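You operate a simulated robot arm through the tools that you are given. There is no shell and no other tool.

You run a simulated robot arm. Do the job below in one go: nothing can be reset, and whatever is moved stays where it is left.

JOB
Fit the belt that the drive box names, tension it into the green and put the yellow cover on.
Fine: red knob tight, top drawer shut. Where these are worked on the way, their far stop is far enough and under half their travel is too little: top drawer.

It is judged by the outcome, as a careful person would: the job done as asked, and still so three seconds after it is handed in. It fails if anything else is knocked over, pushed out of place, dropped, spilled or broken. A push-on lid holds only when it is set on centred and level and pressed home; a screw cap is set on level and turned clockwise until tight.

ROBOT AND FRAMES
A 6-joint arm with a two-finger gripper, fixed in place. Base frame: the origin is on the floor under the middle of its stand, x ahead of it, y to its left, z up. Lengths are in m, angles in rad, forces in N, time in s.
It reaches about 1.572 m from its shoulder. Its first joint turns from -2.897 to 2.897 rad. Payload 2.45 kg.
The TCP is the grasp point between the finger pads, 0.02 m short of the fingertips. In the tool frame z runs along the fingers and y along their closing line. The gripper opens to 0.14 m; its body begins 0.168 m behind the TCP.
Orientation is told as [roll, pitch, yaw] about the base's x, y, z axes, in that order, counted from this pose: with the fingers straight down and closing along the base's y, the tool's x points along the base's -x, its y along +y and its z along -z.

CONTROLS
- The arm moves only by the tool move_arm. Its argument "increments" is a list of rows, each an object (a shift or turn left out is 0, a gripper value left out holds the last) with "delta_pos": the shift along the tool's x, y, z in units of 25 mm (1.0 is 25 mm), a list of three; "dr": the turn, a rotation vector about the tool's x, y, z in units of 6 degrees (1.0 is 6 degrees), a list of three; "grip": the opening, from 0 (shut) to 1 (fully open). In form: [{"delta_pos": [tx, ty, tz], "dr": [ax, ay, az], "grip": grip}, ...]. A call has 1 to 20 rows; each row shifts and turns the commanded pose from where the row before left it, along the tool's axes as they then stand. A call with a number of a shift or a turn outside -1 to 1 is refused whole. Rows are played at 5 a second. More than 0.05 m and 0.15 rad between two rows, or a gripper value outside its range, and nothing of the call is played. A pose out of reach is approached as far as the arm can. The call stops where the force on the tool passes 70 N (or 10 N more than at its start, if that is more) or the arm is blocked; 0.2 s more then pass. Each finger travels about 0.045 m/s and halts on what it meets, pressing with about 37 N; the grip force reading is that of the motor and also rises with nothing between the fingers. The clock runs only during rows and for 0.2 s after the last one: add rows that do not move to give the fingers time. It gives the time, the measured TCP pose, the force on the tool (base axes), the opening and the grip force at its end, in the units of the frame above (readings bear some noise), with the torque about the TCP (base axes, N m) and any sound that the robot's microphone picked up.
- Cameras (640 x 400 px; columns grow to the right, rows downward): "scene" is fixed at [0.2112, 0.4985, 1.4964]; the picture's right is [-0.61, -0.79, 0.00], its down [-0.39, 0.30, -0.87] and it looks along [0.69, -0.53, -0.49] (base axes); focal length 336 px, centre (320, 200). "wrist" rides on the gripper at [0.078, 0.011, -0.209] in the tool frame; the picture's right is [-0.14, 0.99, 0.00], its down [-0.92, -0.13, -0.37] and it looks along [-0.36, -0.05, 0.93] (tool axes); focal length 280 px, centre (320, 200). There is no depth. A picture from a camera that has moved, and an enlarged one, comes with that camera's place and axes in the base frame and with its lens. The place of the scene camera against the robot may be out by one fixed shift of up to 0.012 m in any direction.
- grab_frame(camera): a new picture of that camera. The clock stands still meanwhile.
- close_up(camera, box): a new picture of the part [left, top, right, bottom] of that camera's present view, enlarged. The clock stands still meanwhile.
- job_done(): hands the job in; it is judged then, once.

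Nothing tells you positions but the pictures and the camera data. Unless the task says otherwise, let go and move clear before handing in.

The tools are called after "Emit:" as a command line: name --argument value ..., lists and objects as JSON in quotes. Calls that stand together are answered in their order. move_arm: Moves the arm, as the interface text tells. Its arguments: {"type":"object","properties":{"increments":{"type":"array","items":{"type":"object","properties":{"delta_pos":{"type":"array","items":{"type":"number"}},"dr":{"type":"array","items":{"type":"number"}},"grip":{"type":"number"}}}}},"required":["increments"]} The other tools are called the same way: grab_frame (camera) takes a picture; close_up (camera, box) takes an enlarged picture of a part of a camera's view; job_done () hands the job in.

At the start:

```text
time: 0.0
tool_pos: [0.731, 0.0745, 1.2185]
tool_rot: [0.001, -0.001, 0.001]
contact_force: [-0.3, 0.2, -0.4]
ft_torque: [-0.01, 0.0, 0.02]
grip_width: 0.14
gripper_force: 0.1
```

scene: 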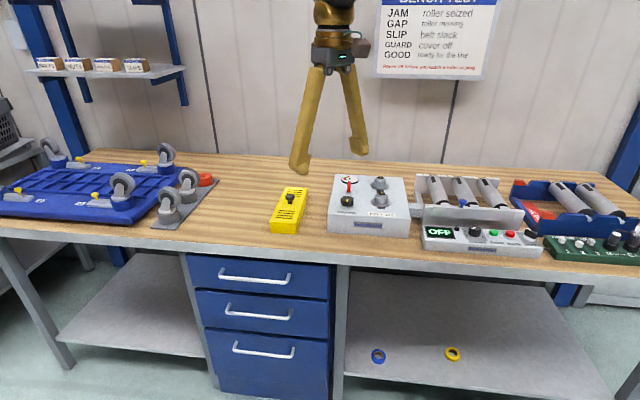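
wrist: 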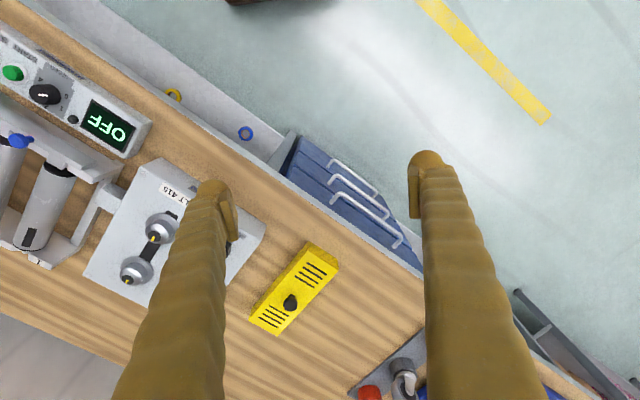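

I see a workbench with a drive box (two pulleys, a red pointer/knob), a yellow cover on the bench, three drawers, and some belts on the shelf below. I'll take close-ups before moving anything.

Emit:
close_up --camera "scene" --box '[260, 160, 420, 260]'

Emit:
close_up --camera "scene" --box '[180, 240, 340, 340]'

Emit:
close_up --camera "scene" --box '[340, 310, 500, 400]'

Emit:
close_up --camera "wrist" --box '[80, 150, 280, 300]'

Emit:
close_up --camera "scene" --box '[370, 0, 510, 85]'

```text
4.00 times, centred on (340, 210) of scene
camera zoom: at [0.2112, 0.4985, 1.4964], right [-0.61, -0.79, 0.0], down [-0.39, 0.3, -0.87], along [0.69, -0.53, -0.49], focal length 1346 px, centre (240, 160)
```

zoom: 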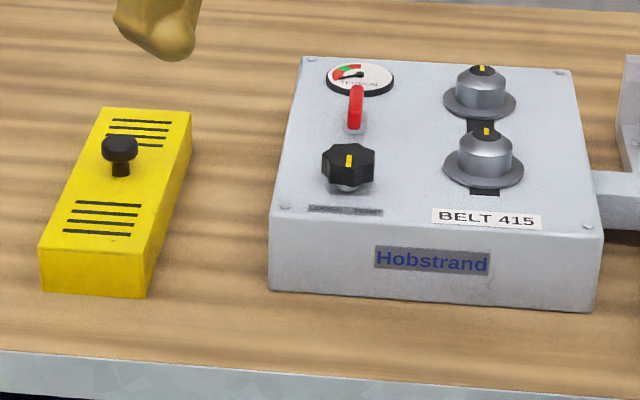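

```text
4.00 times, centred on (260, 290) of scene
camera zoom: at [0.2112, 0.4985, 1.4964], right [-0.61, -0.79, 0.0], down [-0.39, 0.3, -0.87], along [0.69, -0.53, -0.49], focal length 1346 px, centre (560, -160)
```

zoom: 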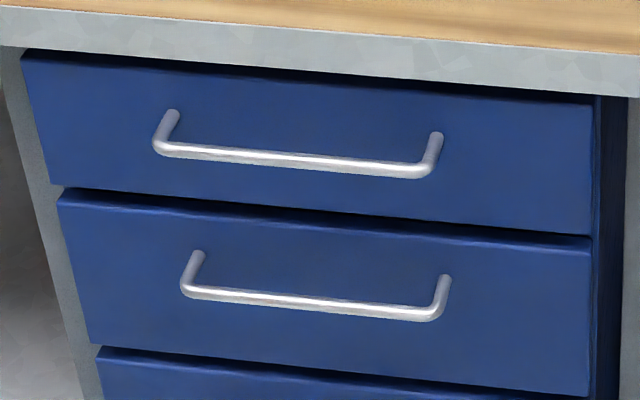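

```text
4.00 times, centred on (420, 355) of scene
camera zoom: at [0.2112, 0.4985, 1.4964], right [-0.61, -0.79, 0.0], down [-0.39, 0.3, -0.87], along [0.69, -0.53, -0.49], focal length 1346 px, centre (-80, -420)
```

zoom: 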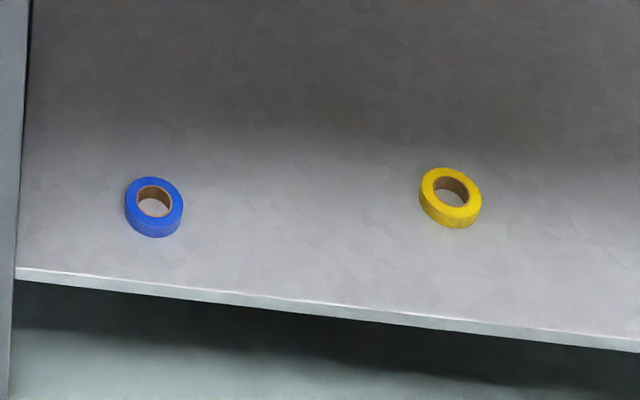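

```text
2.67 times, centred on (180, 225) of wrist
camera zoom: at [0.6534, 0.0841, 1.4272], right [0.14, 0.99, 0.0], down [0.92, -0.13, 0.37], along [0.37, -0.05, -0.93], focal length 748 px, centre (693, 133)
```

zoom: 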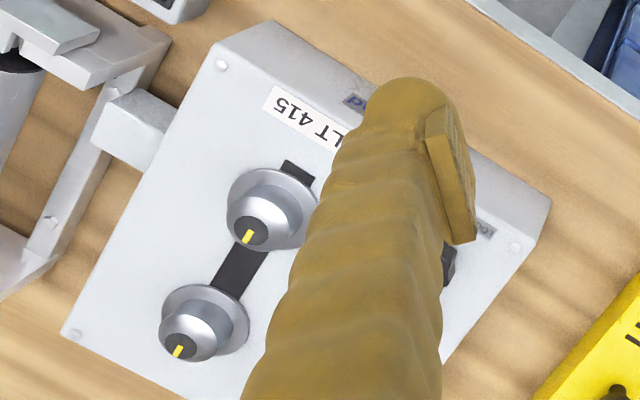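

```text
4.57 times, centred on (440, 42) of scene
camera zoom: at [0.2112, 0.4985, 1.4964], right [-0.61, -0.79, 0.0], down [-0.39, 0.3, -0.87], along [0.69, -0.53, -0.49], focal length 1538 px, centre (-229, 920)
```

zoom: 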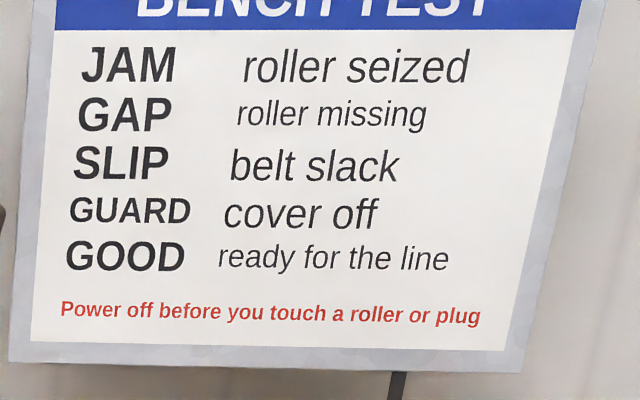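

The drive box names BELT 415. The belts are not in sight, so the top drawer is the likely place. I'll look closer at several spots to triangulate positions.

Emit:
close_up --camera "wrist" --box '[240, 120, 440, 260]'

Emit:
close_up --camera "wrist" --box '[220, 220, 380, 360]'

Emit:
close_up --camera "scene" --box '[0, 130, 220, 250]'

Emit:
close_up --camera "scene" --box '[400, 160, 640, 270]'

Emit:
close_up --camera "scene" --box '[320, 165, 410, 225]'

Emit:
close_up --camera "scene" --box '[20, 40, 200, 110]'

```text
2.86 times, centred on (340, 190) of wrist
camera zoom: at [0.6534, 0.0841, 1.4272], right [0.14, 0.99, 0.0], down [0.92, -0.13, 0.37], along [0.37, -0.05, -0.93], focal length 801 px, centre (263, 229)
```

zoom: 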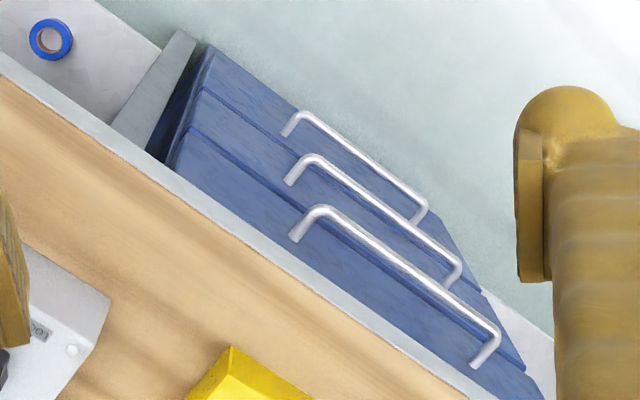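

```text
2.86 times, centred on (300, 290) of wrist
camera zoom: at [0.6534, 0.0841, 1.4272], right [0.14, 0.99, 0.0], down [0.92, -0.13, 0.37], along [0.37, -0.05, -0.93], focal length 801 px, centre (377, -57)
```

zoom: 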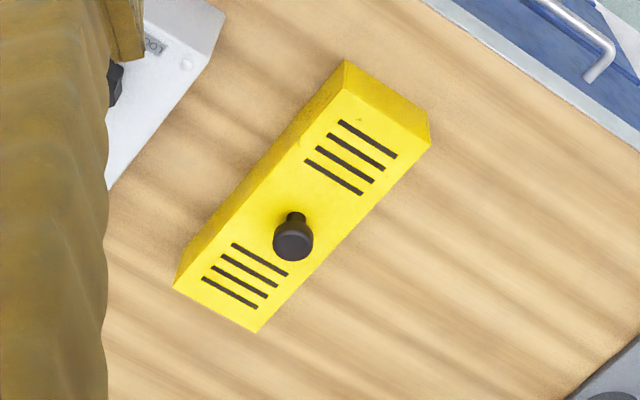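

```text
2.91 times, centred on (110, 190) of scene
camera zoom: at [0.2112, 0.4985, 1.4964], right [-0.61, -0.79, 0.0], down [-0.39, 0.3, -0.87], along [0.69, -0.53, -0.49], focal length 979 px, centre (931, 229)
```

zoom: 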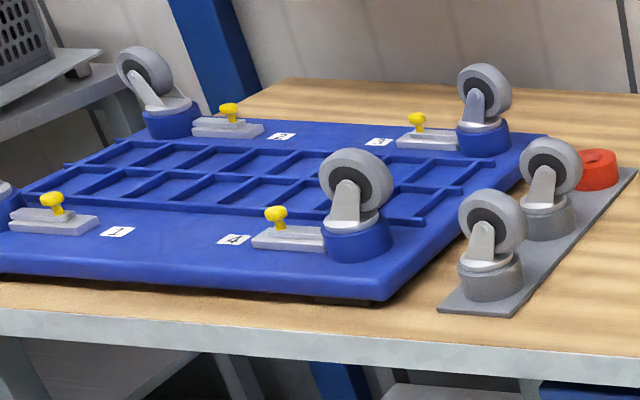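

```text
2.67 times, centred on (520, 215) of scene
camera zoom: at [0.2112, 0.4985, 1.4964], right [-0.61, -0.79, 0.0], down [-0.39, 0.3, -0.87], along [0.69, -0.53, -0.49], focal length 897 px, centre (-213, 160)
```

zoom: 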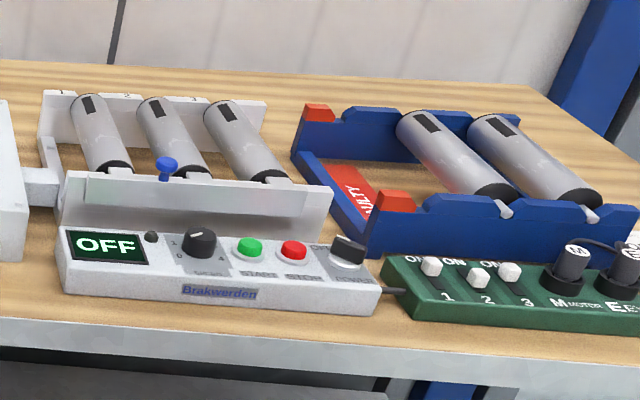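

```text
6.67 times, centred on (365, 195) of scene
camera zoom: at [0.2112, 0.4985, 1.4964], right [-0.61, -0.79, 0.0], down [-0.39, 0.3, -0.87], along [0.69, -0.53, -0.49], focal length 2244 px, centre (20, 233)
```

zoom: 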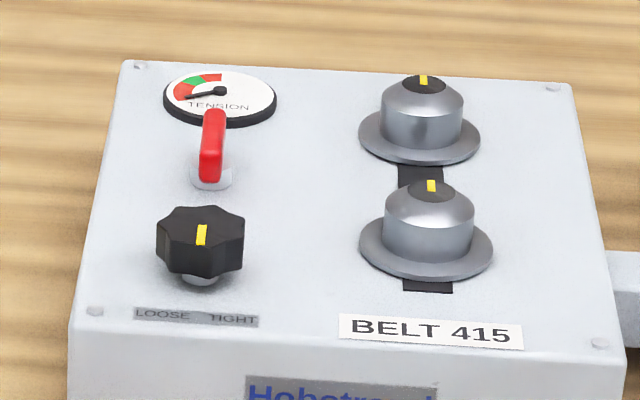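

```text
3.56 times, centred on (110, 75) of scene
camera zoom: at [0.2112, 0.4985, 1.4964], right [-0.61, -0.79, 0.0], down [-0.39, 0.3, -0.87], along [0.69, -0.53, -0.49], focal length 1196 px, centre (1067, 644)
```

zoom: 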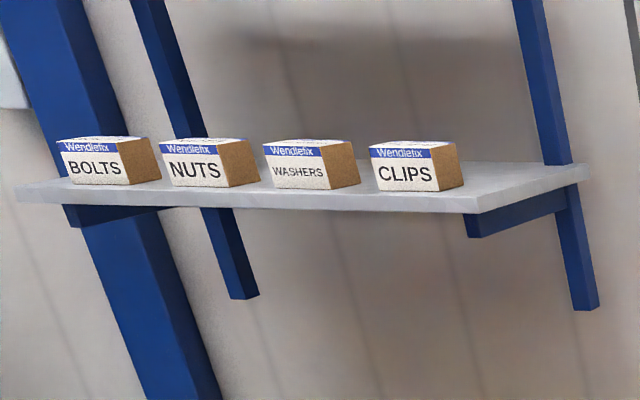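

The box wants belt 415, and the bench runs about 45° to the base with its front edge near n=0.60 m and its top near z≈0.866. The top drawer handle is at about (0.987, 0.172, 0.742). I'll move in front of the drawer and begin turning the gripper horizontal.

Emit:
move_arm --increments '[{"delta_pos": [-0.23, 0.952, 0.728], "grip": 0.6}, {"delta_pos": [-0.23, 0.952, 0.728]}, {"delta_pos": [-0.23, 0.952, 0.728]}, {"delta_pos": [-0.23, 0.952, 0.728]}, {"delta_pos": [-0.23, 0.952, 0.728]}, {"delta_pos": [-0.23, 0.952, 0.728]}, {"delta_pos": [-0.23, 0.952, 0.728]}, {"delta_pos": [-0.23, 0.952, 0.728]}, {"delta_pos": [-0.23, 0.952, 0.728]}, {"delta_pos": [-0.23, 0.952, 0.728]}, {"delta_pos": [-0.23, 0.952, 0.728]}, {"delta_pos": [-0.23, 0.952, 0.728]}, {"dr": [0, 0, -0.9375]}, {"dr": [0, 0, -0.9375]}, {"dr": [0, 0, -0.9375]}, {"dr": [0, 0, -0.9375]}, {"dr": [0, 0, -0.9375]}, {"dr": [0, 0, -0.9375]}, {"dr": [0, 0, -0.9375]}, {"dr": [0, 0, -0.9375]}]'

Emit:
grab_frame --camera "wrist"

Emit:
grab_frame --camera "scene"

```text
time: 4.2
tool_pos: [0.8004, 0.3601, 1.0006]
tool_rot: [-0.001, -0.001, 0.785]
contact_force: [0.9, -0.2, -0.5]
ft_torque: [0.03, -0.03, -0.02]
grip_width: 0.0839
gripper_force: 0.1
```

```text
taken
camera wrist: at [0.7384, 0.3115, 1.2089], right [-0.6, 0.8, 0.0], down [0.74, 0.56, 0.37], along [0.29, 0.22, -0.93], focal length 280 px, centre (320, 200)
```

wrist: 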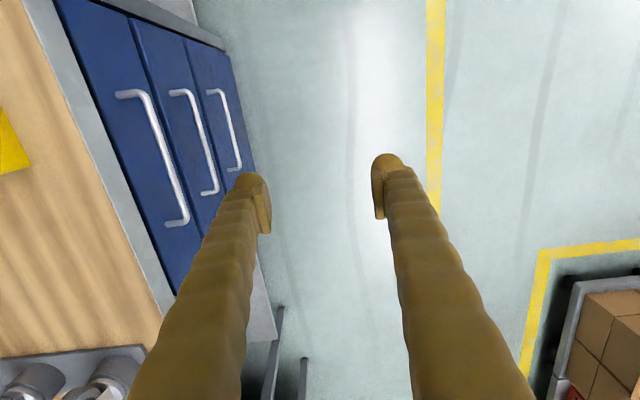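

```text
taken
```

scene: 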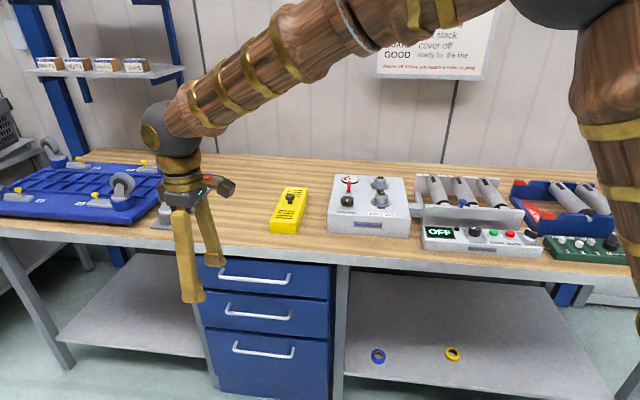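

Handle triangulation agrees from the new view (midpoint about (0.985, 0.174)). I'll tilt the gripper to horizontal, facing the drawers.

Emit:
move_arm --increments '[{"dr": [1, 0, 0]}, {"dr": [1, 0, 0]}, {"dr": [1, 0, 0]}, {"dr": [1, 0, 0]}, {"dr": [1, 0, 0]}, {"dr": [1, 0, 0]}, {"dr": [1, 0, 0]}, {"dr": [1, 0, 0]}, {"dr": [1, 0, 0]}, {"dr": [1, 0, 0]}, {"dr": [1, 0, 0]}, {"dr": [1, 0, 0]}, {"dr": [1, 0, 0]}, {"dr": [1, 0, 0]}, {"dr": [1, 0, 0]}, {"delta_pos": [0, 1, 0]}, {"delta_pos": [0, 1, 0]}, {"delta_pos": [0, 1, 0]}, {"delta_pos": [0, 1, 0]}, {"delta_pos": [0, 1, 0]}]'

Emit:
grab_frame --camera "wrist"

Emit:
grab_frame --camera "scene"

```text
time: 8.4
tool_pos: [0.8007, 0.3594, 0.8751]
tool_rot: [-1.57, -0.002, 0.785]
contact_force: [0.4, 1.2, 0.8]
ft_torque: [0.03, 0.02, 0.04]
grip_width: 0.0842
gripper_force: 0.0
```

```text
taken
camera wrist: at [0.5986, 0.4516, 0.864], right [0.1, 0.1, -0.99], down [0.39, 0.91, 0.13], along [0.92, -0.4, 0.05], focal length 280 px, centre (320, 200)
```

wrist: 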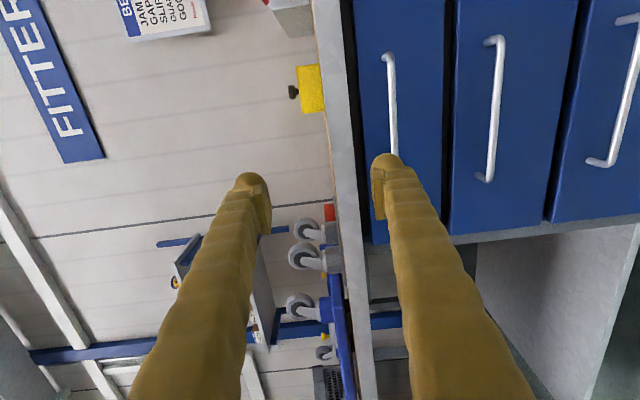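

```text
taken
```

scene: 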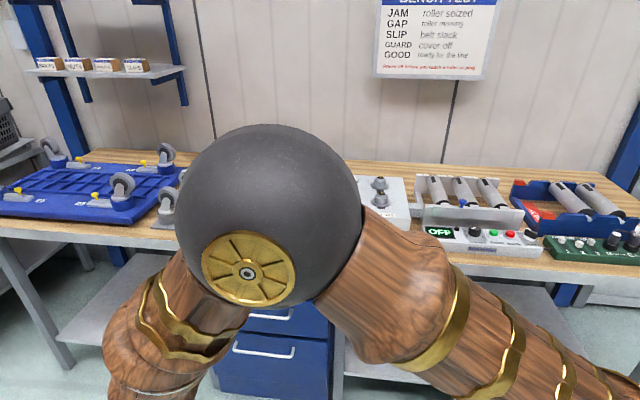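

The gripper is now horizontal and facing the drawer. I'll go down to the handle's height and check the alignment.

Emit:
move_arm --increments '[{"delta_pos": [0, 1, 0]}, {"delta_pos": [0, 1, 0]}, {"delta_pos": [0, 1, 0]}, {"delta_pos": [0, 1, 0]}, {"delta_pos": [0, 1, 0]}, {"delta_pos": [0, 0, 1]}, {"delta_pos": [0, 0, 1]}, {"delta_pos": [0, 0, 1]}, {"delta_pos": [0, 0, 1]}]'

Emit:
grab_frame --camera "wrist"

Emit:
grab_frame --camera "scene"

```text
time: 10.4
tool_pos: [0.8726, 0.2879, 0.7512]
tool_rot: [-1.572, -0.003, 0.786]
contact_force: [-0.3, 0.3, 0.9]
ft_torque: [0.02, 0.0, -0.02]
grip_width: 0.084
gripper_force: 0.1
```

```text
taken
camera wrist: at [0.6695, 0.3808, 0.7394], right [0.1, 0.1, -0.99], down [0.39, 0.91, 0.13], along [0.92, -0.4, 0.05], focal length 280 px, centre (320, 200)
```

wrist: 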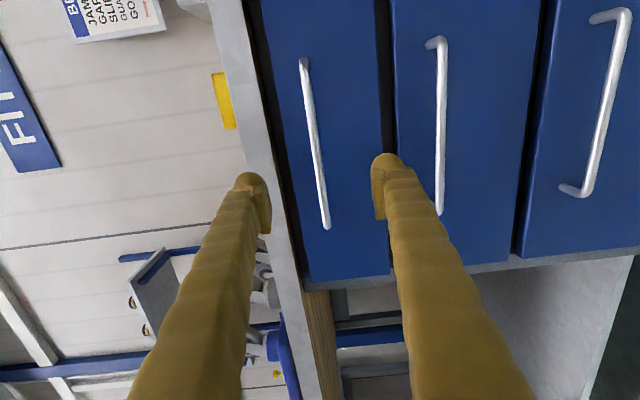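

```text
taken
```

scene: 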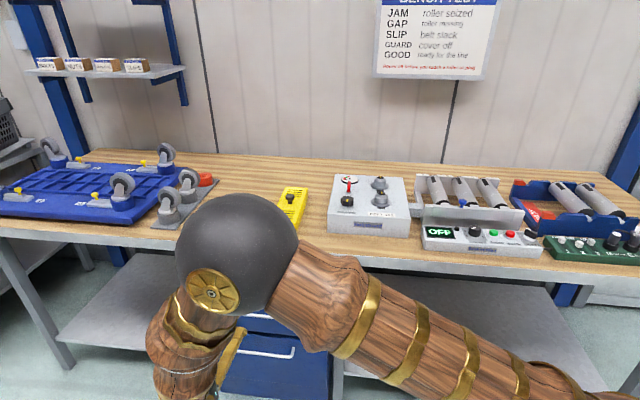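

The bar sits between the fingers' levels. I'll advance toward the handle and check again before closing.

Emit:
move_arm --increments '[{"delta_pos": [0, 0, 1]}, {"delta_pos": [0, 0, 1]}, {"delta_pos": [0, 0, 1]}, {"delta_pos": [0, 0, 1]}, {"delta_pos": [0, 0, 1]}]'

Emit:
grab_frame --camera "wrist"

```text
time: 11.6
tool_pos: [0.9612, 0.1996, 0.7506]
tool_rot: [-1.571, 0.001, 0.783]
contact_force: [0.2, -0.3, -0.2]
ft_torque: [0.0, -0.03, -0.03]
grip_width: 0.0844
gripper_force: 0.0
```

```text
taken
camera wrist: at [0.7586, 0.2924, 0.7391], right [0.1, 0.1, -0.99], down [0.39, 0.91, 0.13], along [0.92, -0.4, 0.05], focal length 280 px, centre (320, 200)
```

wrist: 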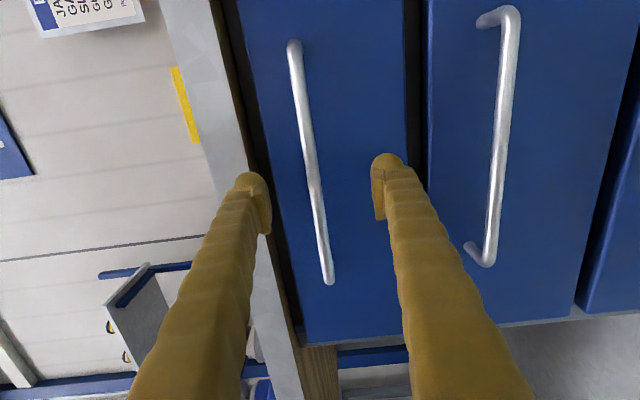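

The bar is slightly above centre between the fingers. I'll raise a few millimetres, move the last bit in, and close on it.

Emit:
move_arm --increments '[{"delta_pos": [0, -0.25, 0.5]}, {"delta_pos": [0, 0, 0.5]}, {"delta_pos": [0, 0, 0.4]}, {"grip": 0}, {"grip": 0}, {"grip": 0}, {"grip": 0}, {"grip": 0}, {"grip": 0}]'

Emit:
grab_frame --camera "wrist"

```text
time: 13.6
tool_pos: [0.9852, 0.1748, 0.7553]
tool_rot: [-1.57, -0.001, 0.785]
contact_force: [4.7, 2.7, -24.4]
ft_torque: [-0.1, -0.16, 0.12]
grip_width: 0.0069
gripper_force: 34.9
```

```text
taken
camera wrist: at [0.7826, 0.2678, 0.7444], right [0.1, 0.1, -0.99], down [0.39, 0.91, 0.13], along [0.92, -0.4, 0.05], focal length 280 px, centre (320, 200)
```

wrist: 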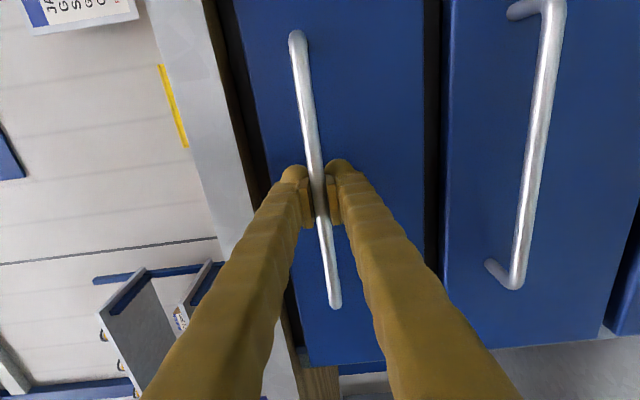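

The bar is gripped (7 mm). I'll relieve the downward load a little and pull the drawer open slowly.

Emit:
move_arm --increments '[{"delta_pos": [0, 0.1, 0], "grip": 0}, {"delta_pos": [0, 0, -0.3]}, {"delta_pos": [0, 0, -0.5]}, {"delta_pos": [0, 0, -0.7]}, {"delta_pos": [0, 0, -0.7]}]'

```text
time: 14.8
tool_pos: [0.945, 0.2139, 0.7546]
tool_rot: [-1.573, -0.001, 0.783]
contact_force: [-4.5, -4.1, 8.3]
ft_torque: [-0.07, 0.12, 0.06]
grip_width: 0.0065
gripper_force: 35.2
```

The drawer is moving easily. Continuing to pull.

Emit:
move_arm --increments '[{"delta_pos": [0, 0, -0.8]}, {"delta_pos": [0, 0, -0.8]}, {"delta_pos": [0, 0, -0.8]}, {"delta_pos": [0, 0, -0.8]}, {"delta_pos": [0, 0, -0.8]}, {"delta_pos": [0, 0, -0.8]}]'

Emit:
grab_frame --camera "wrist"

Emit:
grab_frame --camera "scene"

```text
time: 16.2
tool_pos: [0.8612, 0.2997, 0.7552]
tool_rot: [-1.573, -0.002, 0.783]
contact_force: [-16.7, -15.1, 29.4]
ft_torque: [0.06, 0.12, 0.59]
grip_width: 0.0066
gripper_force: 34.6
```

```text
taken
camera wrist: at [0.6588, 0.3921, 0.7436], right [0.1, 0.1, -0.99], down [0.39, 0.91, 0.13], along [0.91, -0.4, 0.05], focal length 280 px, centre (320, 200)
```

wrist: 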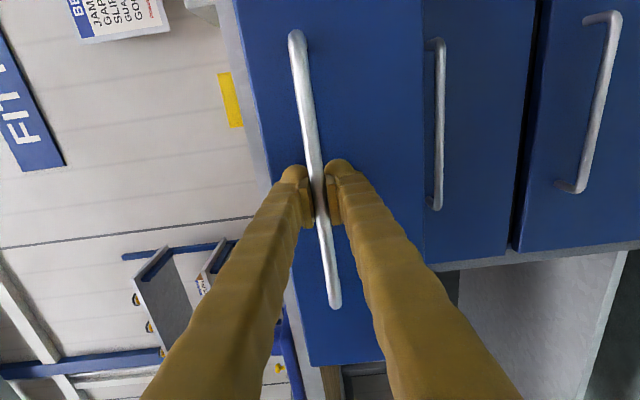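

```text
taken
```

scene: 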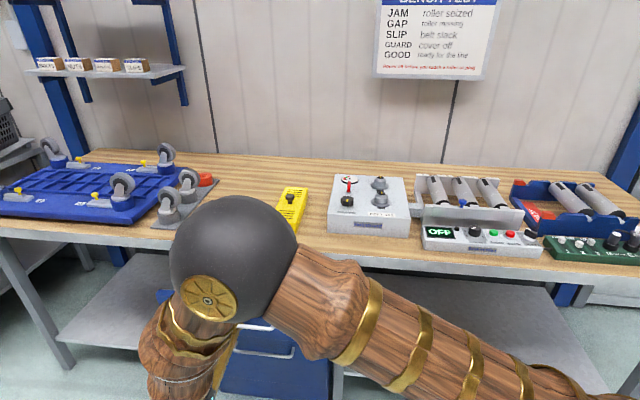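

Still sliding; some side load has built up, so I'll relax that slightly and keep pulling.

Emit:
move_arm --increments '[{"delta_pos": [0.06, -0.08, -0.6]}, {"delta_pos": [0.012, 0, -0.8]}, {"delta_pos": [0.012, 0, -0.8]}, {"delta_pos": [0.012, 0, -0.8]}, {"delta_pos": [0.012, 0, -0.8]}]'

```text
time: 17.4
tool_pos: [0.7927, 0.3647, 0.7559]
tool_rot: [-1.57, -0.002, 0.784]
contact_force: [17.0, 18.6, 1.4]
ft_torque: [-0.08, 0.07, 0.12]
grip_width: 0.0068
gripper_force: 34.8
```

Emit:
move_arm --increments '[{"delta_pos": [-0.07, 0, -0.6]}, {"delta_pos": [0, 0, -0.8]}, {"delta_pos": [0, 0, -0.8]}, {"delta_pos": [0, 0, -0.8]}]'

Emit:
grab_frame --camera "wrist"

Emit:
grab_frame --camera "scene"

```text
time: 18.4
tool_pos: [0.7397, 0.4191, 0.7557]
tool_rot: [-1.571, 0.0, 0.784]
contact_force: [0.0, -0.5, -0.4]
ft_torque: [0.04, -0.03, 0.01]
grip_width: 0.0
gripper_force: 30.0
```

```text
taken
camera wrist: at [0.5376, 0.5116, 0.7445], right [0.1, 0.1, -0.99], down [0.39, 0.91, 0.13], along [0.92, -0.4, 0.05], focal length 280 px, centre (320, 200)
```

wrist: 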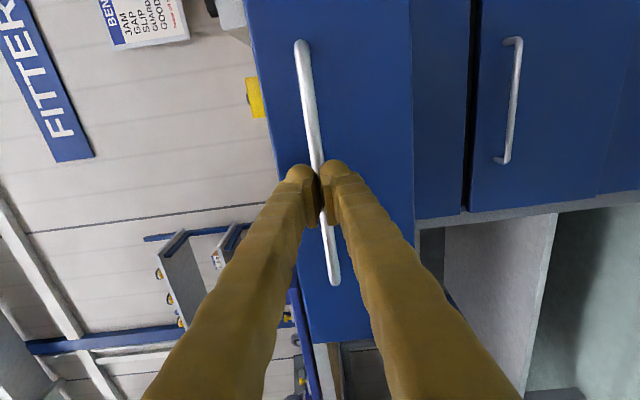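

```text
taken
```

scene: 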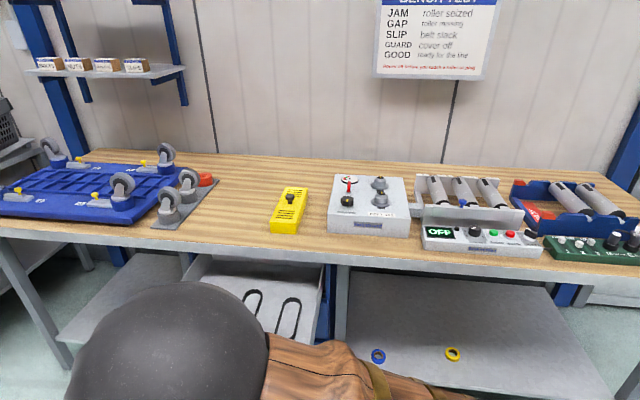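

The drawer reached its stop and the fingers slipped off the bar; the scene view shows belts in the open drawer. I'll back away, rise and turn the gripper down to look into the drawer.

Emit:
move_arm --increments '[{"delta_pos": [0, 0, -1], "grip": 0.3}, {"delta_pos": [0, 0, -1]}, {"delta_pos": [0, 0, -0.5]}, {"delta_pos": [0, -1, 0]}, {"delta_pos": [0, -1, 0]}, {"delta_pos": [0, -1, 0]}, {"delta_pos": [0, -1, 0]}, {"delta_pos": [0, -1, 0]}, {"delta_pos": [0, -1, 0]}, {"delta_pos": [0, -1, 0]}, {"delta_pos": [0, -1, 0]}, {"delta_pos": [0, -1, 0]}, {"delta_pos": [0, -1, 0]}, {"delta_pos": [0, -1, 0]}, {"delta_pos": [0, -1, 0]}, {"delta_pos": [0, -1, 0]}, {"delta_pos": [0, -1, 0]}]'

Emit:
move_arm --increments '[{"dr": [-1, 0, 0]}, {"dr": [-1, 0, 0]}, {"dr": [-1, 0, 0]}, {"dr": [-1, 0, 0]}, {"dr": [-1, 0, 0]}, {"dr": [-1, 0, 0]}, {"dr": [-1, 0, 0]}, {"dr": [-1, 0, 0]}, {"dr": [-1, 0, 0]}, {"dr": [-1, 0, 0]}, {"dr": [-1, 0, 0]}, {"dr": [-1, 0, 0]}, {"dr": [-1, 0, 0]}, {"dr": [-1, 0, 0]}, {"dr": [-1, 0, 0]}]'

Emit:
grab_frame --camera "wrist"

Emit:
grab_frame --camera "scene"

```text
time: 22.0
tool_pos: [0.6958, 0.4627, 1.1058]
tool_rot: [-1.572, 0.0, 0.782]
contact_force: [0.7, 0.1, 0.1]
ft_torque: [-0.02, -0.03, -0.01]
grip_width: 0.0417
gripper_force: 0.0
```

```text
time: 25.2
tool_pos: [0.6953, 0.4628, 1.1061]
tool_rot: [-0.001, -0.002, 0.783]
contact_force: [0.1, 0.2, 0.3]
ft_torque: [-0.02, 0.0, -0.02]
grip_width: 0.0419
gripper_force: 0.1
```

```text
taken
camera wrist: at [0.6337, 0.4149, 1.3152], right [-0.6, 0.8, 0.0], down [0.74, 0.56, 0.37], along [0.29, 0.22, -0.93], focal length 280 px, centre (320, 200)
```

wrist: 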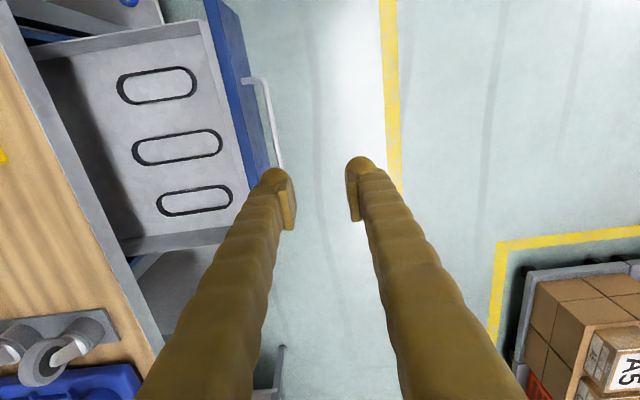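

```text
taken
```

scene: 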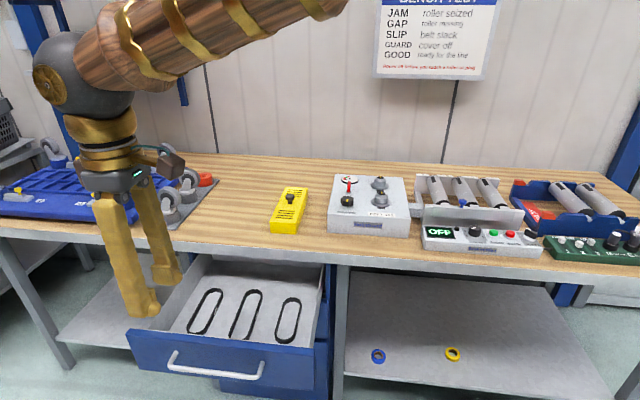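

Three belts lie on the drawer floor, standing out as racetrack loops. I'll zoom in to read their markings.

Emit:
close_up --camera "scene" --box '[170, 260, 330, 360]'

Emit:
close_up --camera "wrist" --box '[90, 50, 250, 150]'

Emit:
close_up --camera "wrist" --box '[110, 130, 270, 230]'

```text
4.00 times, centred on (250, 310) of scene
camera zoom: at [0.2112, 0.4985, 1.4964], right [-0.61, -0.79, 0.0], down [-0.39, 0.3, -0.87], along [0.69, -0.53, -0.49], focal length 1346 px, centre (600, -240)
```

zoom: 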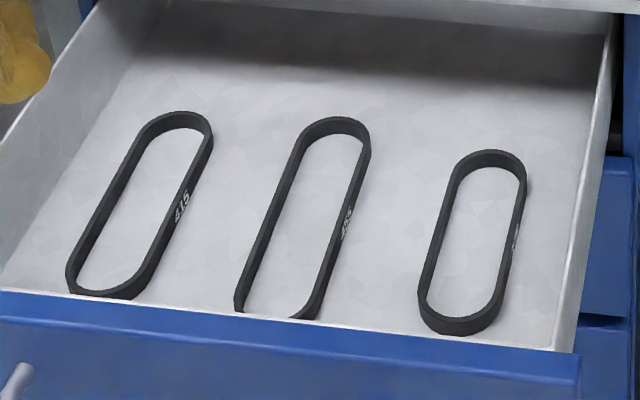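

```text
4.00 times, centred on (170, 100) of wrist
camera zoom: at [0.6337, 0.4149, 1.3152], right [-0.6, 0.8, 0.0], down [0.74, 0.56, 0.37], along [0.29, 0.22, -0.93], focal length 1122 px, centre (920, 600)
```

zoom: 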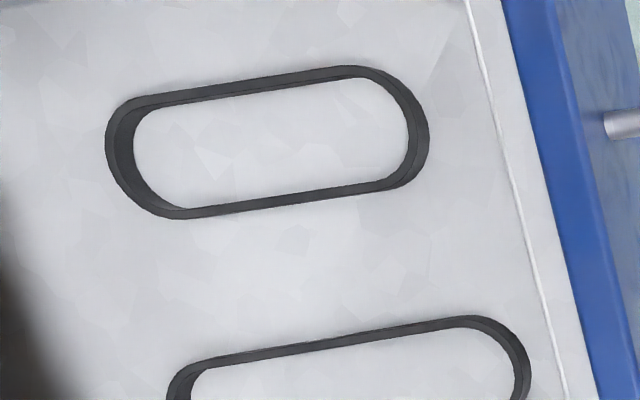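

```text
4.00 times, centred on (190, 180) of wrist
camera zoom: at [0.6337, 0.4149, 1.3152], right [-0.6, 0.8, 0.0], down [0.74, 0.56, 0.37], along [0.29, 0.22, -0.93], focal length 1122 px, centre (840, 280)
```

zoom: 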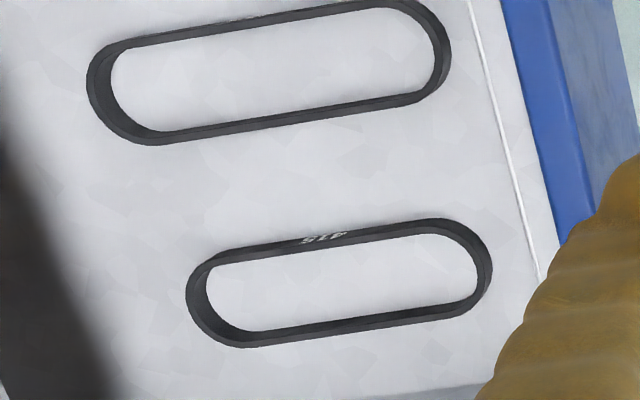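

The belt nearest the left (in the scene view) appears to read 415. I'll verify with more zoom on all three.

Emit:
close_up --camera "scene" --box '[205, 300, 235, 320]'

Emit:
close_up --camera "scene" --box '[242, 305, 272, 325]'

Emit:
close_up --camera "wrist" --box '[180, 180, 220, 205]'

Emit:
close_up --camera "scene" --box '[325, 170, 375, 200]'

Emit:
close_up --camera "scene" --box '[330, 190, 410, 235]'

```text
16.00 times, centred on (220, 310) of scene
camera zoom: at [0.2112, 0.4985, 1.4964], right [-0.61, -0.79, 0.0], down [-0.39, 0.3, -0.87], along [0.69, -0.53, -0.49], focal length 5384 px, centre (1920, -1560)
```

zoom: 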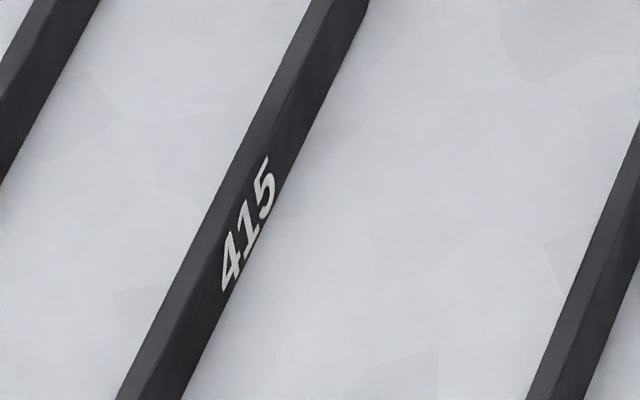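

```text
16.00 times, centred on (257, 315) of scene
camera zoom: at [0.2112, 0.4985, 1.4964], right [-0.61, -0.79, 0.0], down [-0.39, 0.3, -0.87], along [0.69, -0.53, -0.49], focal length 5384 px, centre (1328, -1640)
```

zoom: 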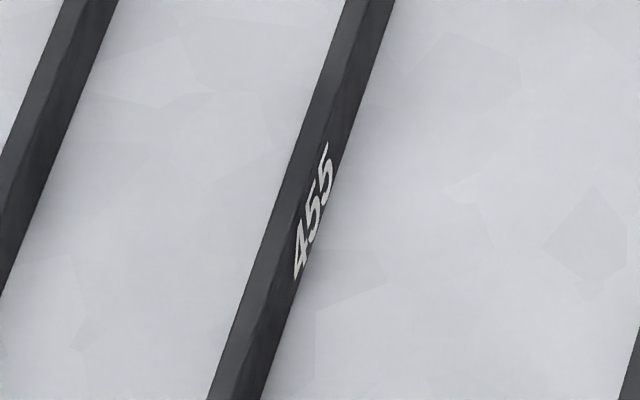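

```text
16.00 times, centred on (200, 192) of wrist
camera zoom: at [0.6337, 0.4149, 1.3152], right [-0.6, 0.8, 0.0], down [0.74, 0.56, 0.37], along [0.29, 0.22, -0.93], focal length 4486 px, centre (2240, 320)
```

zoom: 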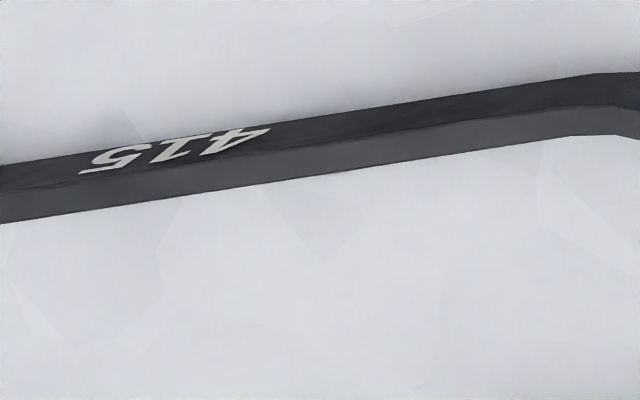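

```text
12.80 times, centred on (350, 185) of scene
camera zoom: at [0.2112, 0.4985, 1.4964], right [-0.61, -0.79, 0.0], down [-0.39, 0.3, -0.87], along [0.69, -0.53, -0.49], focal length 4308 px, centre (-64, 392)
```

zoom: 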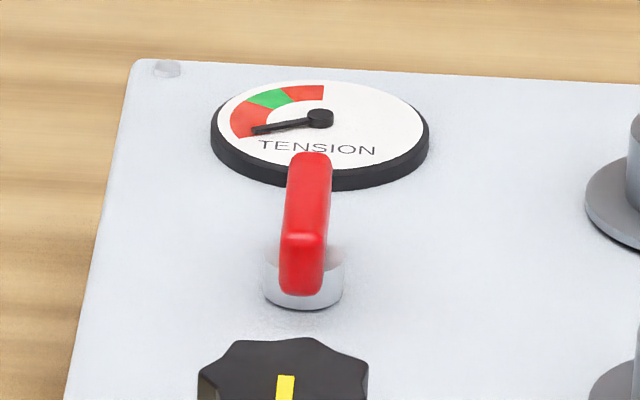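

```text
8.00 times, centred on (370, 212) of scene
camera zoom: at [0.2112, 0.4985, 1.4964], right [-0.61, -0.79, 0.0], down [-0.39, 0.3, -0.87], along [0.69, -0.53, -0.49], focal length 2692 px, centre (-80, 100)
```

zoom: 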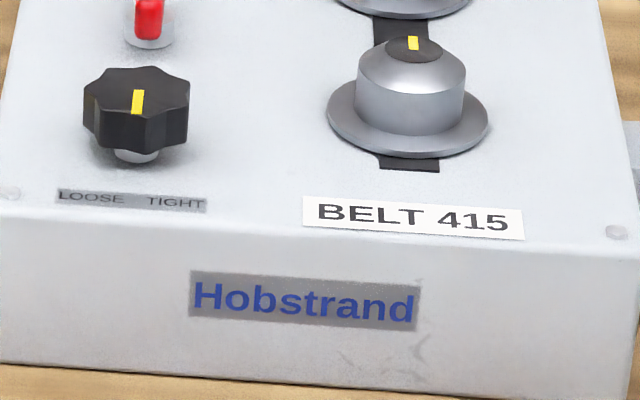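

The leftmost belt in the drawer is confirmed as 415, next to a 455. It lies near (1.02, 0.325, 0.675) with its long axis roughly along the drawer's depth. I'll move above it and turn the gripper so it closes across the belt.

Emit:
move_arm --increments '[{"delta_pos": [-0.38, -0.933, 0.2], "grip": 1}, {"delta_pos": [-0.38, -0.933, 0.2]}, {"delta_pos": [-0.38, -0.933, 0.2]}, {"delta_pos": [-0.38, -0.933, 0.2]}, {"delta_pos": [-0.38, -0.933, 0.2]}, {"delta_pos": [-0.38, -0.933, 0.2]}, {"delta_pos": [-0.38, -0.933, 0.2]}, {"delta_pos": [-0.38, -0.933, 0.2]}, {"delta_pos": [-0.38, -0.933, 0.2]}, {"delta_pos": [-0.38, -0.933, 0.2]}, {"delta_pos": [-0.38, -0.933, 0.2]}, {"delta_pos": [-0.38, -0.933, 0.2]}, {"delta_pos": [-0.38, -0.933, 0.2]}, {"delta_pos": [-0.38, -0.933, 0.2]}]'

Emit:
move_arm --increments '[{"dr": [0, 0, 1]}, {"dr": [0, 0, 1]}, {"dr": [0, 0, 1]}, {"dr": [0, 0, 1]}, {"dr": [0, 0, 1]}, {"dr": [0, 0, 1]}, {"dr": [0, 0, 1]}, {"dr": [0, 0, 1]}, {"dr": [0, 0, 1]}, {"dr": [0, 0, 1]}, {"dr": [0, 0, 1]}, {"dr": [0, 0, 1]}, {"dr": [0, 0, 1]}, {"dr": [0, 0, 1]}, {"dr": [0, 0, 1]}]'

Emit:
grab_frame --camera "wrist"

Emit:
grab_frame --camera "scene"

```text
time: 28.2
tool_pos: [1.02, 0.3268, 1.0363]
tool_rot: [0.0, -0.004, 0.783]
contact_force: [-0.4, 0.1, -0.3]
ft_torque: [-0.06, -0.05, -0.03]
grip_width: 0.1399
gripper_force: 0.0
```

```text
time: 31.4
tool_pos: [1.0209, 0.3259, 1.0363]
tool_rot: [0.002, -0.001, -0.788]
contact_force: [-0.9, -0.2, 0.7]
ft_torque: [0.01, 0.01, -0.02]
grip_width: 0.1401
gripper_force: 0.1
```

```text
taken
camera wrist: at [0.9738, 0.3886, 1.2447], right [0.8, 0.6, 0.0], down [0.56, -0.74, 0.37], along [0.22, -0.29, -0.93], focal length 280 px, centre (320, 200)
```

wrist: 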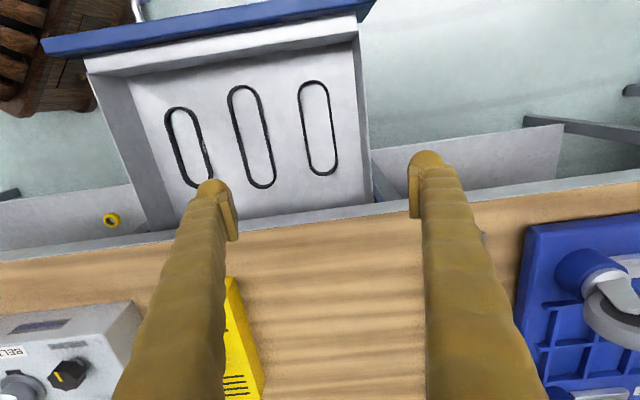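

```text
taken
```

scene: 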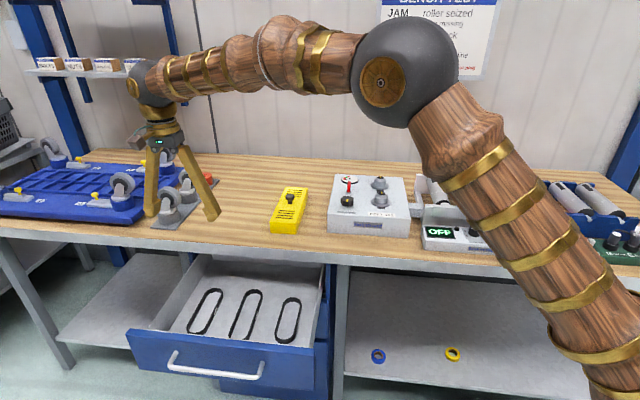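

I'm above the belt with the gripper turned across it. I'll narrow the fingers, go lower and zoom for an accurate pose.

Emit:
move_arm --increments '[{"delta_pos": [0, 0, 1], "grip": 0.68}, {"delta_pos": [0, 0, 1]}, {"delta_pos": [0, 0, 1]}, {"delta_pos": [0, 0, 1]}, {"delta_pos": [0, 0, 1]}, {"delta_pos": [0, 0, 1]}, {"delta_pos": [0, 0, 1]}]'

Emit:
grab_frame --camera "wrist"

Emit:
close_up --camera "wrist" --box '[240, 60, 400, 160]'

Emit:
grab_frame --camera "scene"

```text
time: 33.0
tool_pos: [1.0215, 0.326, 0.8616]
tool_rot: [0.001, -0.001, -0.788]
contact_force: [-0.3, -0.7, 0.4]
ft_torque: [0.03, -0.01, 0.0]
grip_width: 0.0952
gripper_force: 0.2
```

```text
taken
camera wrist: at [0.9744, 0.3888, 1.0697], right [0.8, 0.6, 0.0], down [0.56, -0.74, 0.37], along [0.22, -0.29, -0.93], focal length 280 px, centre (320, 200)
```

wrist: 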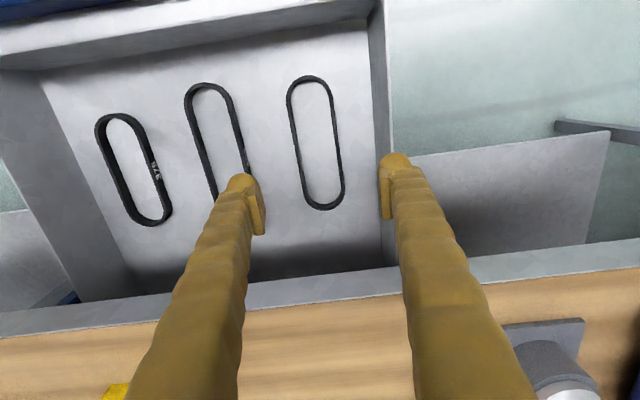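

```text
4.00 times, centred on (320, 110) of wrist
camera zoom: at [0.9744, 0.3888, 1.0697], right [0.8, 0.6, 0.0], down [0.56, -0.74, 0.37], along [0.22, -0.29, -0.93], focal length 1122 px, centre (320, 560)
```

zoom: 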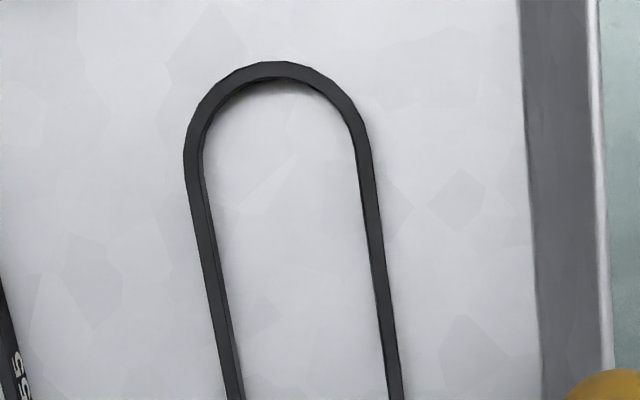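

```text
taken
```

scene: 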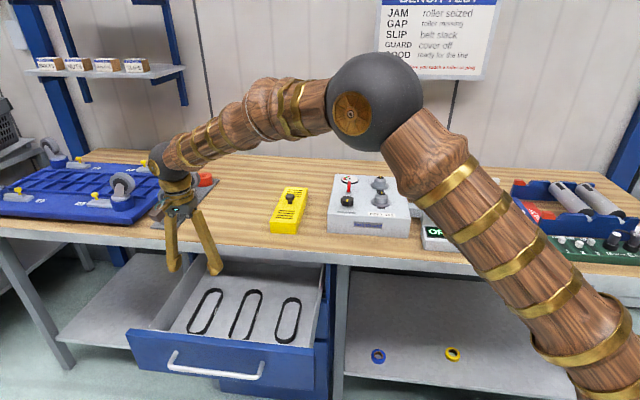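

Emit:
close_up --camera "wrist" --box '[260, 130, 388, 210]'

Emit:
close_up --camera "scene" --box '[180, 270, 260, 350]'

```text
5.00 times, centred on (324, 170) of wrist
camera zoom: at [0.9744, 0.3888, 1.0697], right [0.8, 0.6, 0.0], down [0.56, -0.74, 0.37], along [0.22, -0.29, -0.93], focal length 1402 px, centre (300, 350)
```

zoom: 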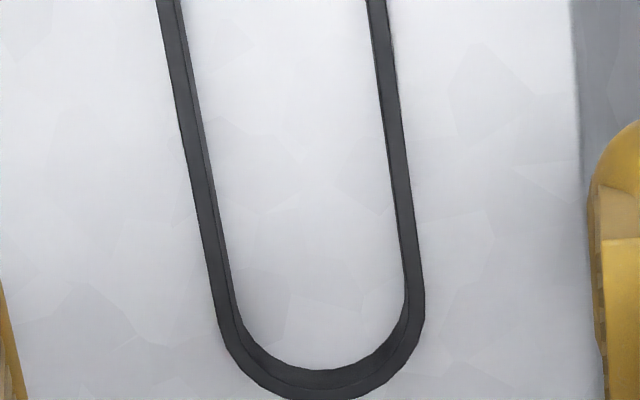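

```text
5.00 times, centred on (220, 310) of scene
camera zoom: at [0.2112, 0.4985, 1.4964], right [-0.61, -0.79, 0.0], down [-0.39, 0.3, -0.87], along [0.69, -0.53, -0.49], focal length 1683 px, centre (820, -350)
```

zoom: 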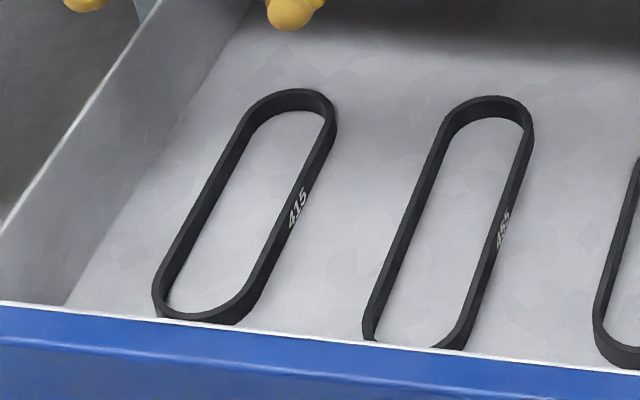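

Belt 415's centre is at about (1.016, 0.326), its top edge near z≈0.68, with about 8 cm to the drawer wall. I'll centre, align and lower the open fingers around it.

Emit:
move_arm --increments '[{"delta_pos": [0.155, -0.156, 0], "dr": [0, 0, 0.14], "grip": 0.56}, {"delta_pos": [0, 0, 1]}, {"delta_pos": [0, 0, 1]}, {"delta_pos": [0, 0, 1]}, {"delta_pos": [0, 0, 1]}]'

Emit:
grab_frame --camera "wrist"

Emit:
grab_frame --camera "scene"

```text
time: 34.2
tool_pos: [1.0156, 0.3264, 0.7598]
tool_rot: [0.002, -0.001, -0.8]
contact_force: [-0.6, 1.2, 0.3]
ft_torque: [0.0, 0.02, -0.02]
grip_width: 0.0782
gripper_force: 0.1
```

```text
taken
camera wrist: at [0.9699, 0.3896, 0.9696], right [0.81, 0.59, 0.0], down [0.55, -0.75, 0.37], along [0.22, -0.3, -0.93], focal length 280 px, centre (320, 200)
```

wrist: 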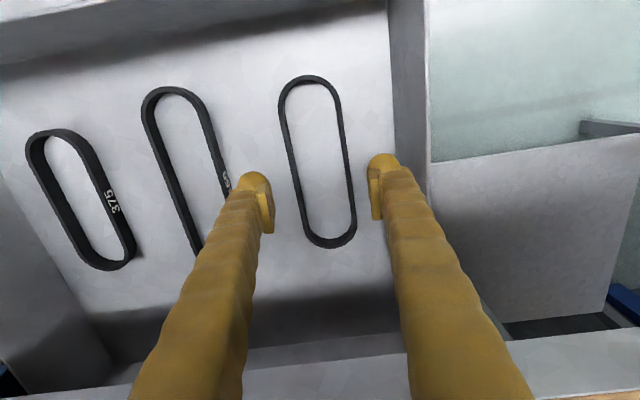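

```text
taken
```

scene: 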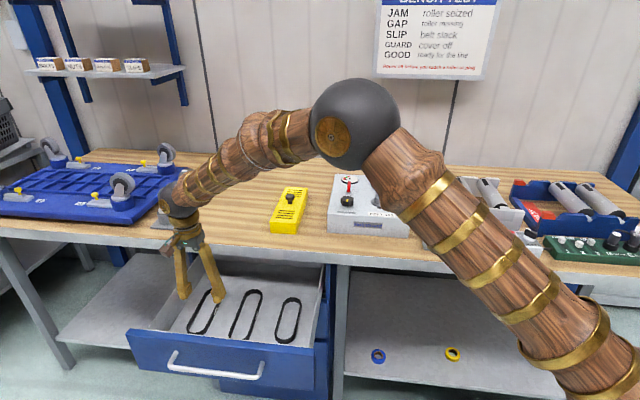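

Belt sits between the fingers, and the alignment looks good. I'll lower further, then take small steps to feel for the drawer floor.

Emit:
move_arm --increments '[{"delta_pos": [-0.08, 0, 0.8], "dr": [0, 0, 0.1]}, {"delta_pos": [0, 0, 0.8]}, {"delta_pos": [0, 0, 0.6]}]'

Emit:
grab_frame --camera "wrist"

Emit:
close_up --camera "scene" --box '[150, 230, 270, 340]'

```text
time: 35.0
tool_pos: [1.0165, 0.325, 0.7057]
tool_rot: [0.003, 0.0, -0.812]
contact_force: [-0.9, 1.0, -0.8]
ft_torque: [0.03, 0.02, -0.02]
grip_width: 0.0784
gripper_force: 0.1
```

```text
taken
camera wrist: at [0.9711, 0.3891, 0.914], right [0.81, 0.58, 0.0], down [0.54, -0.76, 0.37], along [0.22, -0.3, -0.93], focal length 280 px, centre (320, 200)
```

wrist: 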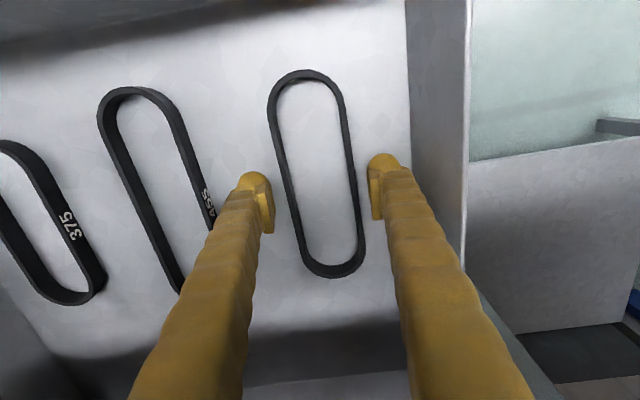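

```text
3.64 times, centred on (210, 285) of scene
camera zoom: at [0.2112, 0.4985, 1.4964], right [-0.61, -0.79, 0.0], down [-0.39, 0.3, -0.87], along [0.69, -0.53, -0.49], focal length 1224 px, centre (720, -109)
```

zoom: 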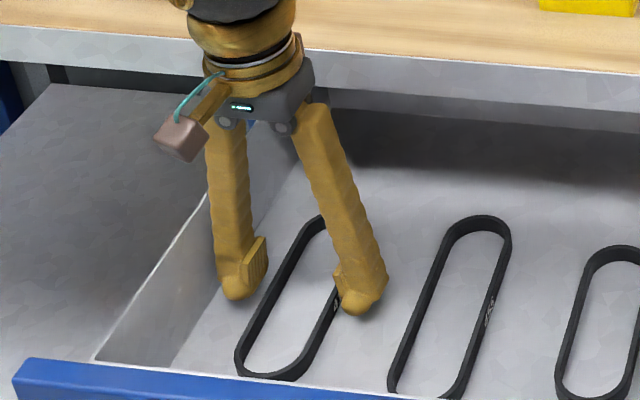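

Emit:
move_arm --increments '[{"delta_pos": [0, 0, 0.2]}, {"delta_pos": [0, 0, 0.2]}]'

```text
time: 35.6
tool_pos: [1.0163, 0.3258, 0.6957]
tool_rot: [0.001, 0.0, -0.811]
contact_force: [-0.3, 0.3, 3.6]
ft_torque: [-0.11, 0.16, -0.01]
grip_width: 0.0785
gripper_force: 0.3
```

Emit:
move_arm --increments '[{"delta_pos": [0, 0, 0.08]}]'

Emit:
close_up --camera "scene" --box '[180, 270, 260, 330]'

```text
time: 36.0
tool_pos: [1.0176, 0.3261, 0.6971]
tool_rot: [0.004, -0.001, -0.812]
contact_force: [-1.8, 1.9, 24.9]
ft_torque: [-0.46, 0.66, -0.06]
grip_width: 0.0795
gripper_force: 3.2
```

```text
6.67 times, centred on (220, 300) of scene
camera zoom: at [0.2112, 0.4985, 1.4964], right [-0.61, -0.79, 0.0], down [-0.39, 0.3, -0.87], along [0.69, -0.53, -0.49], focal length 2244 px, centre (987, -467)
```

zoom: 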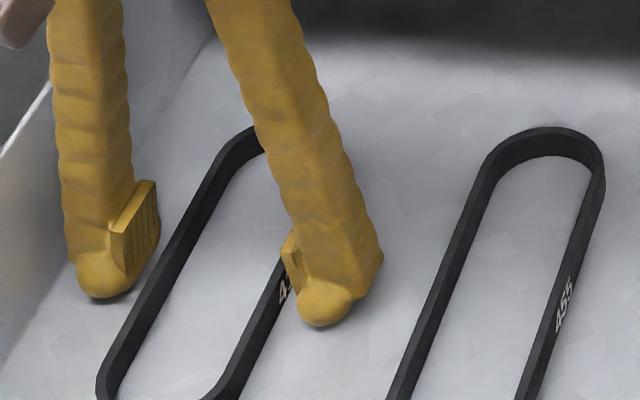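

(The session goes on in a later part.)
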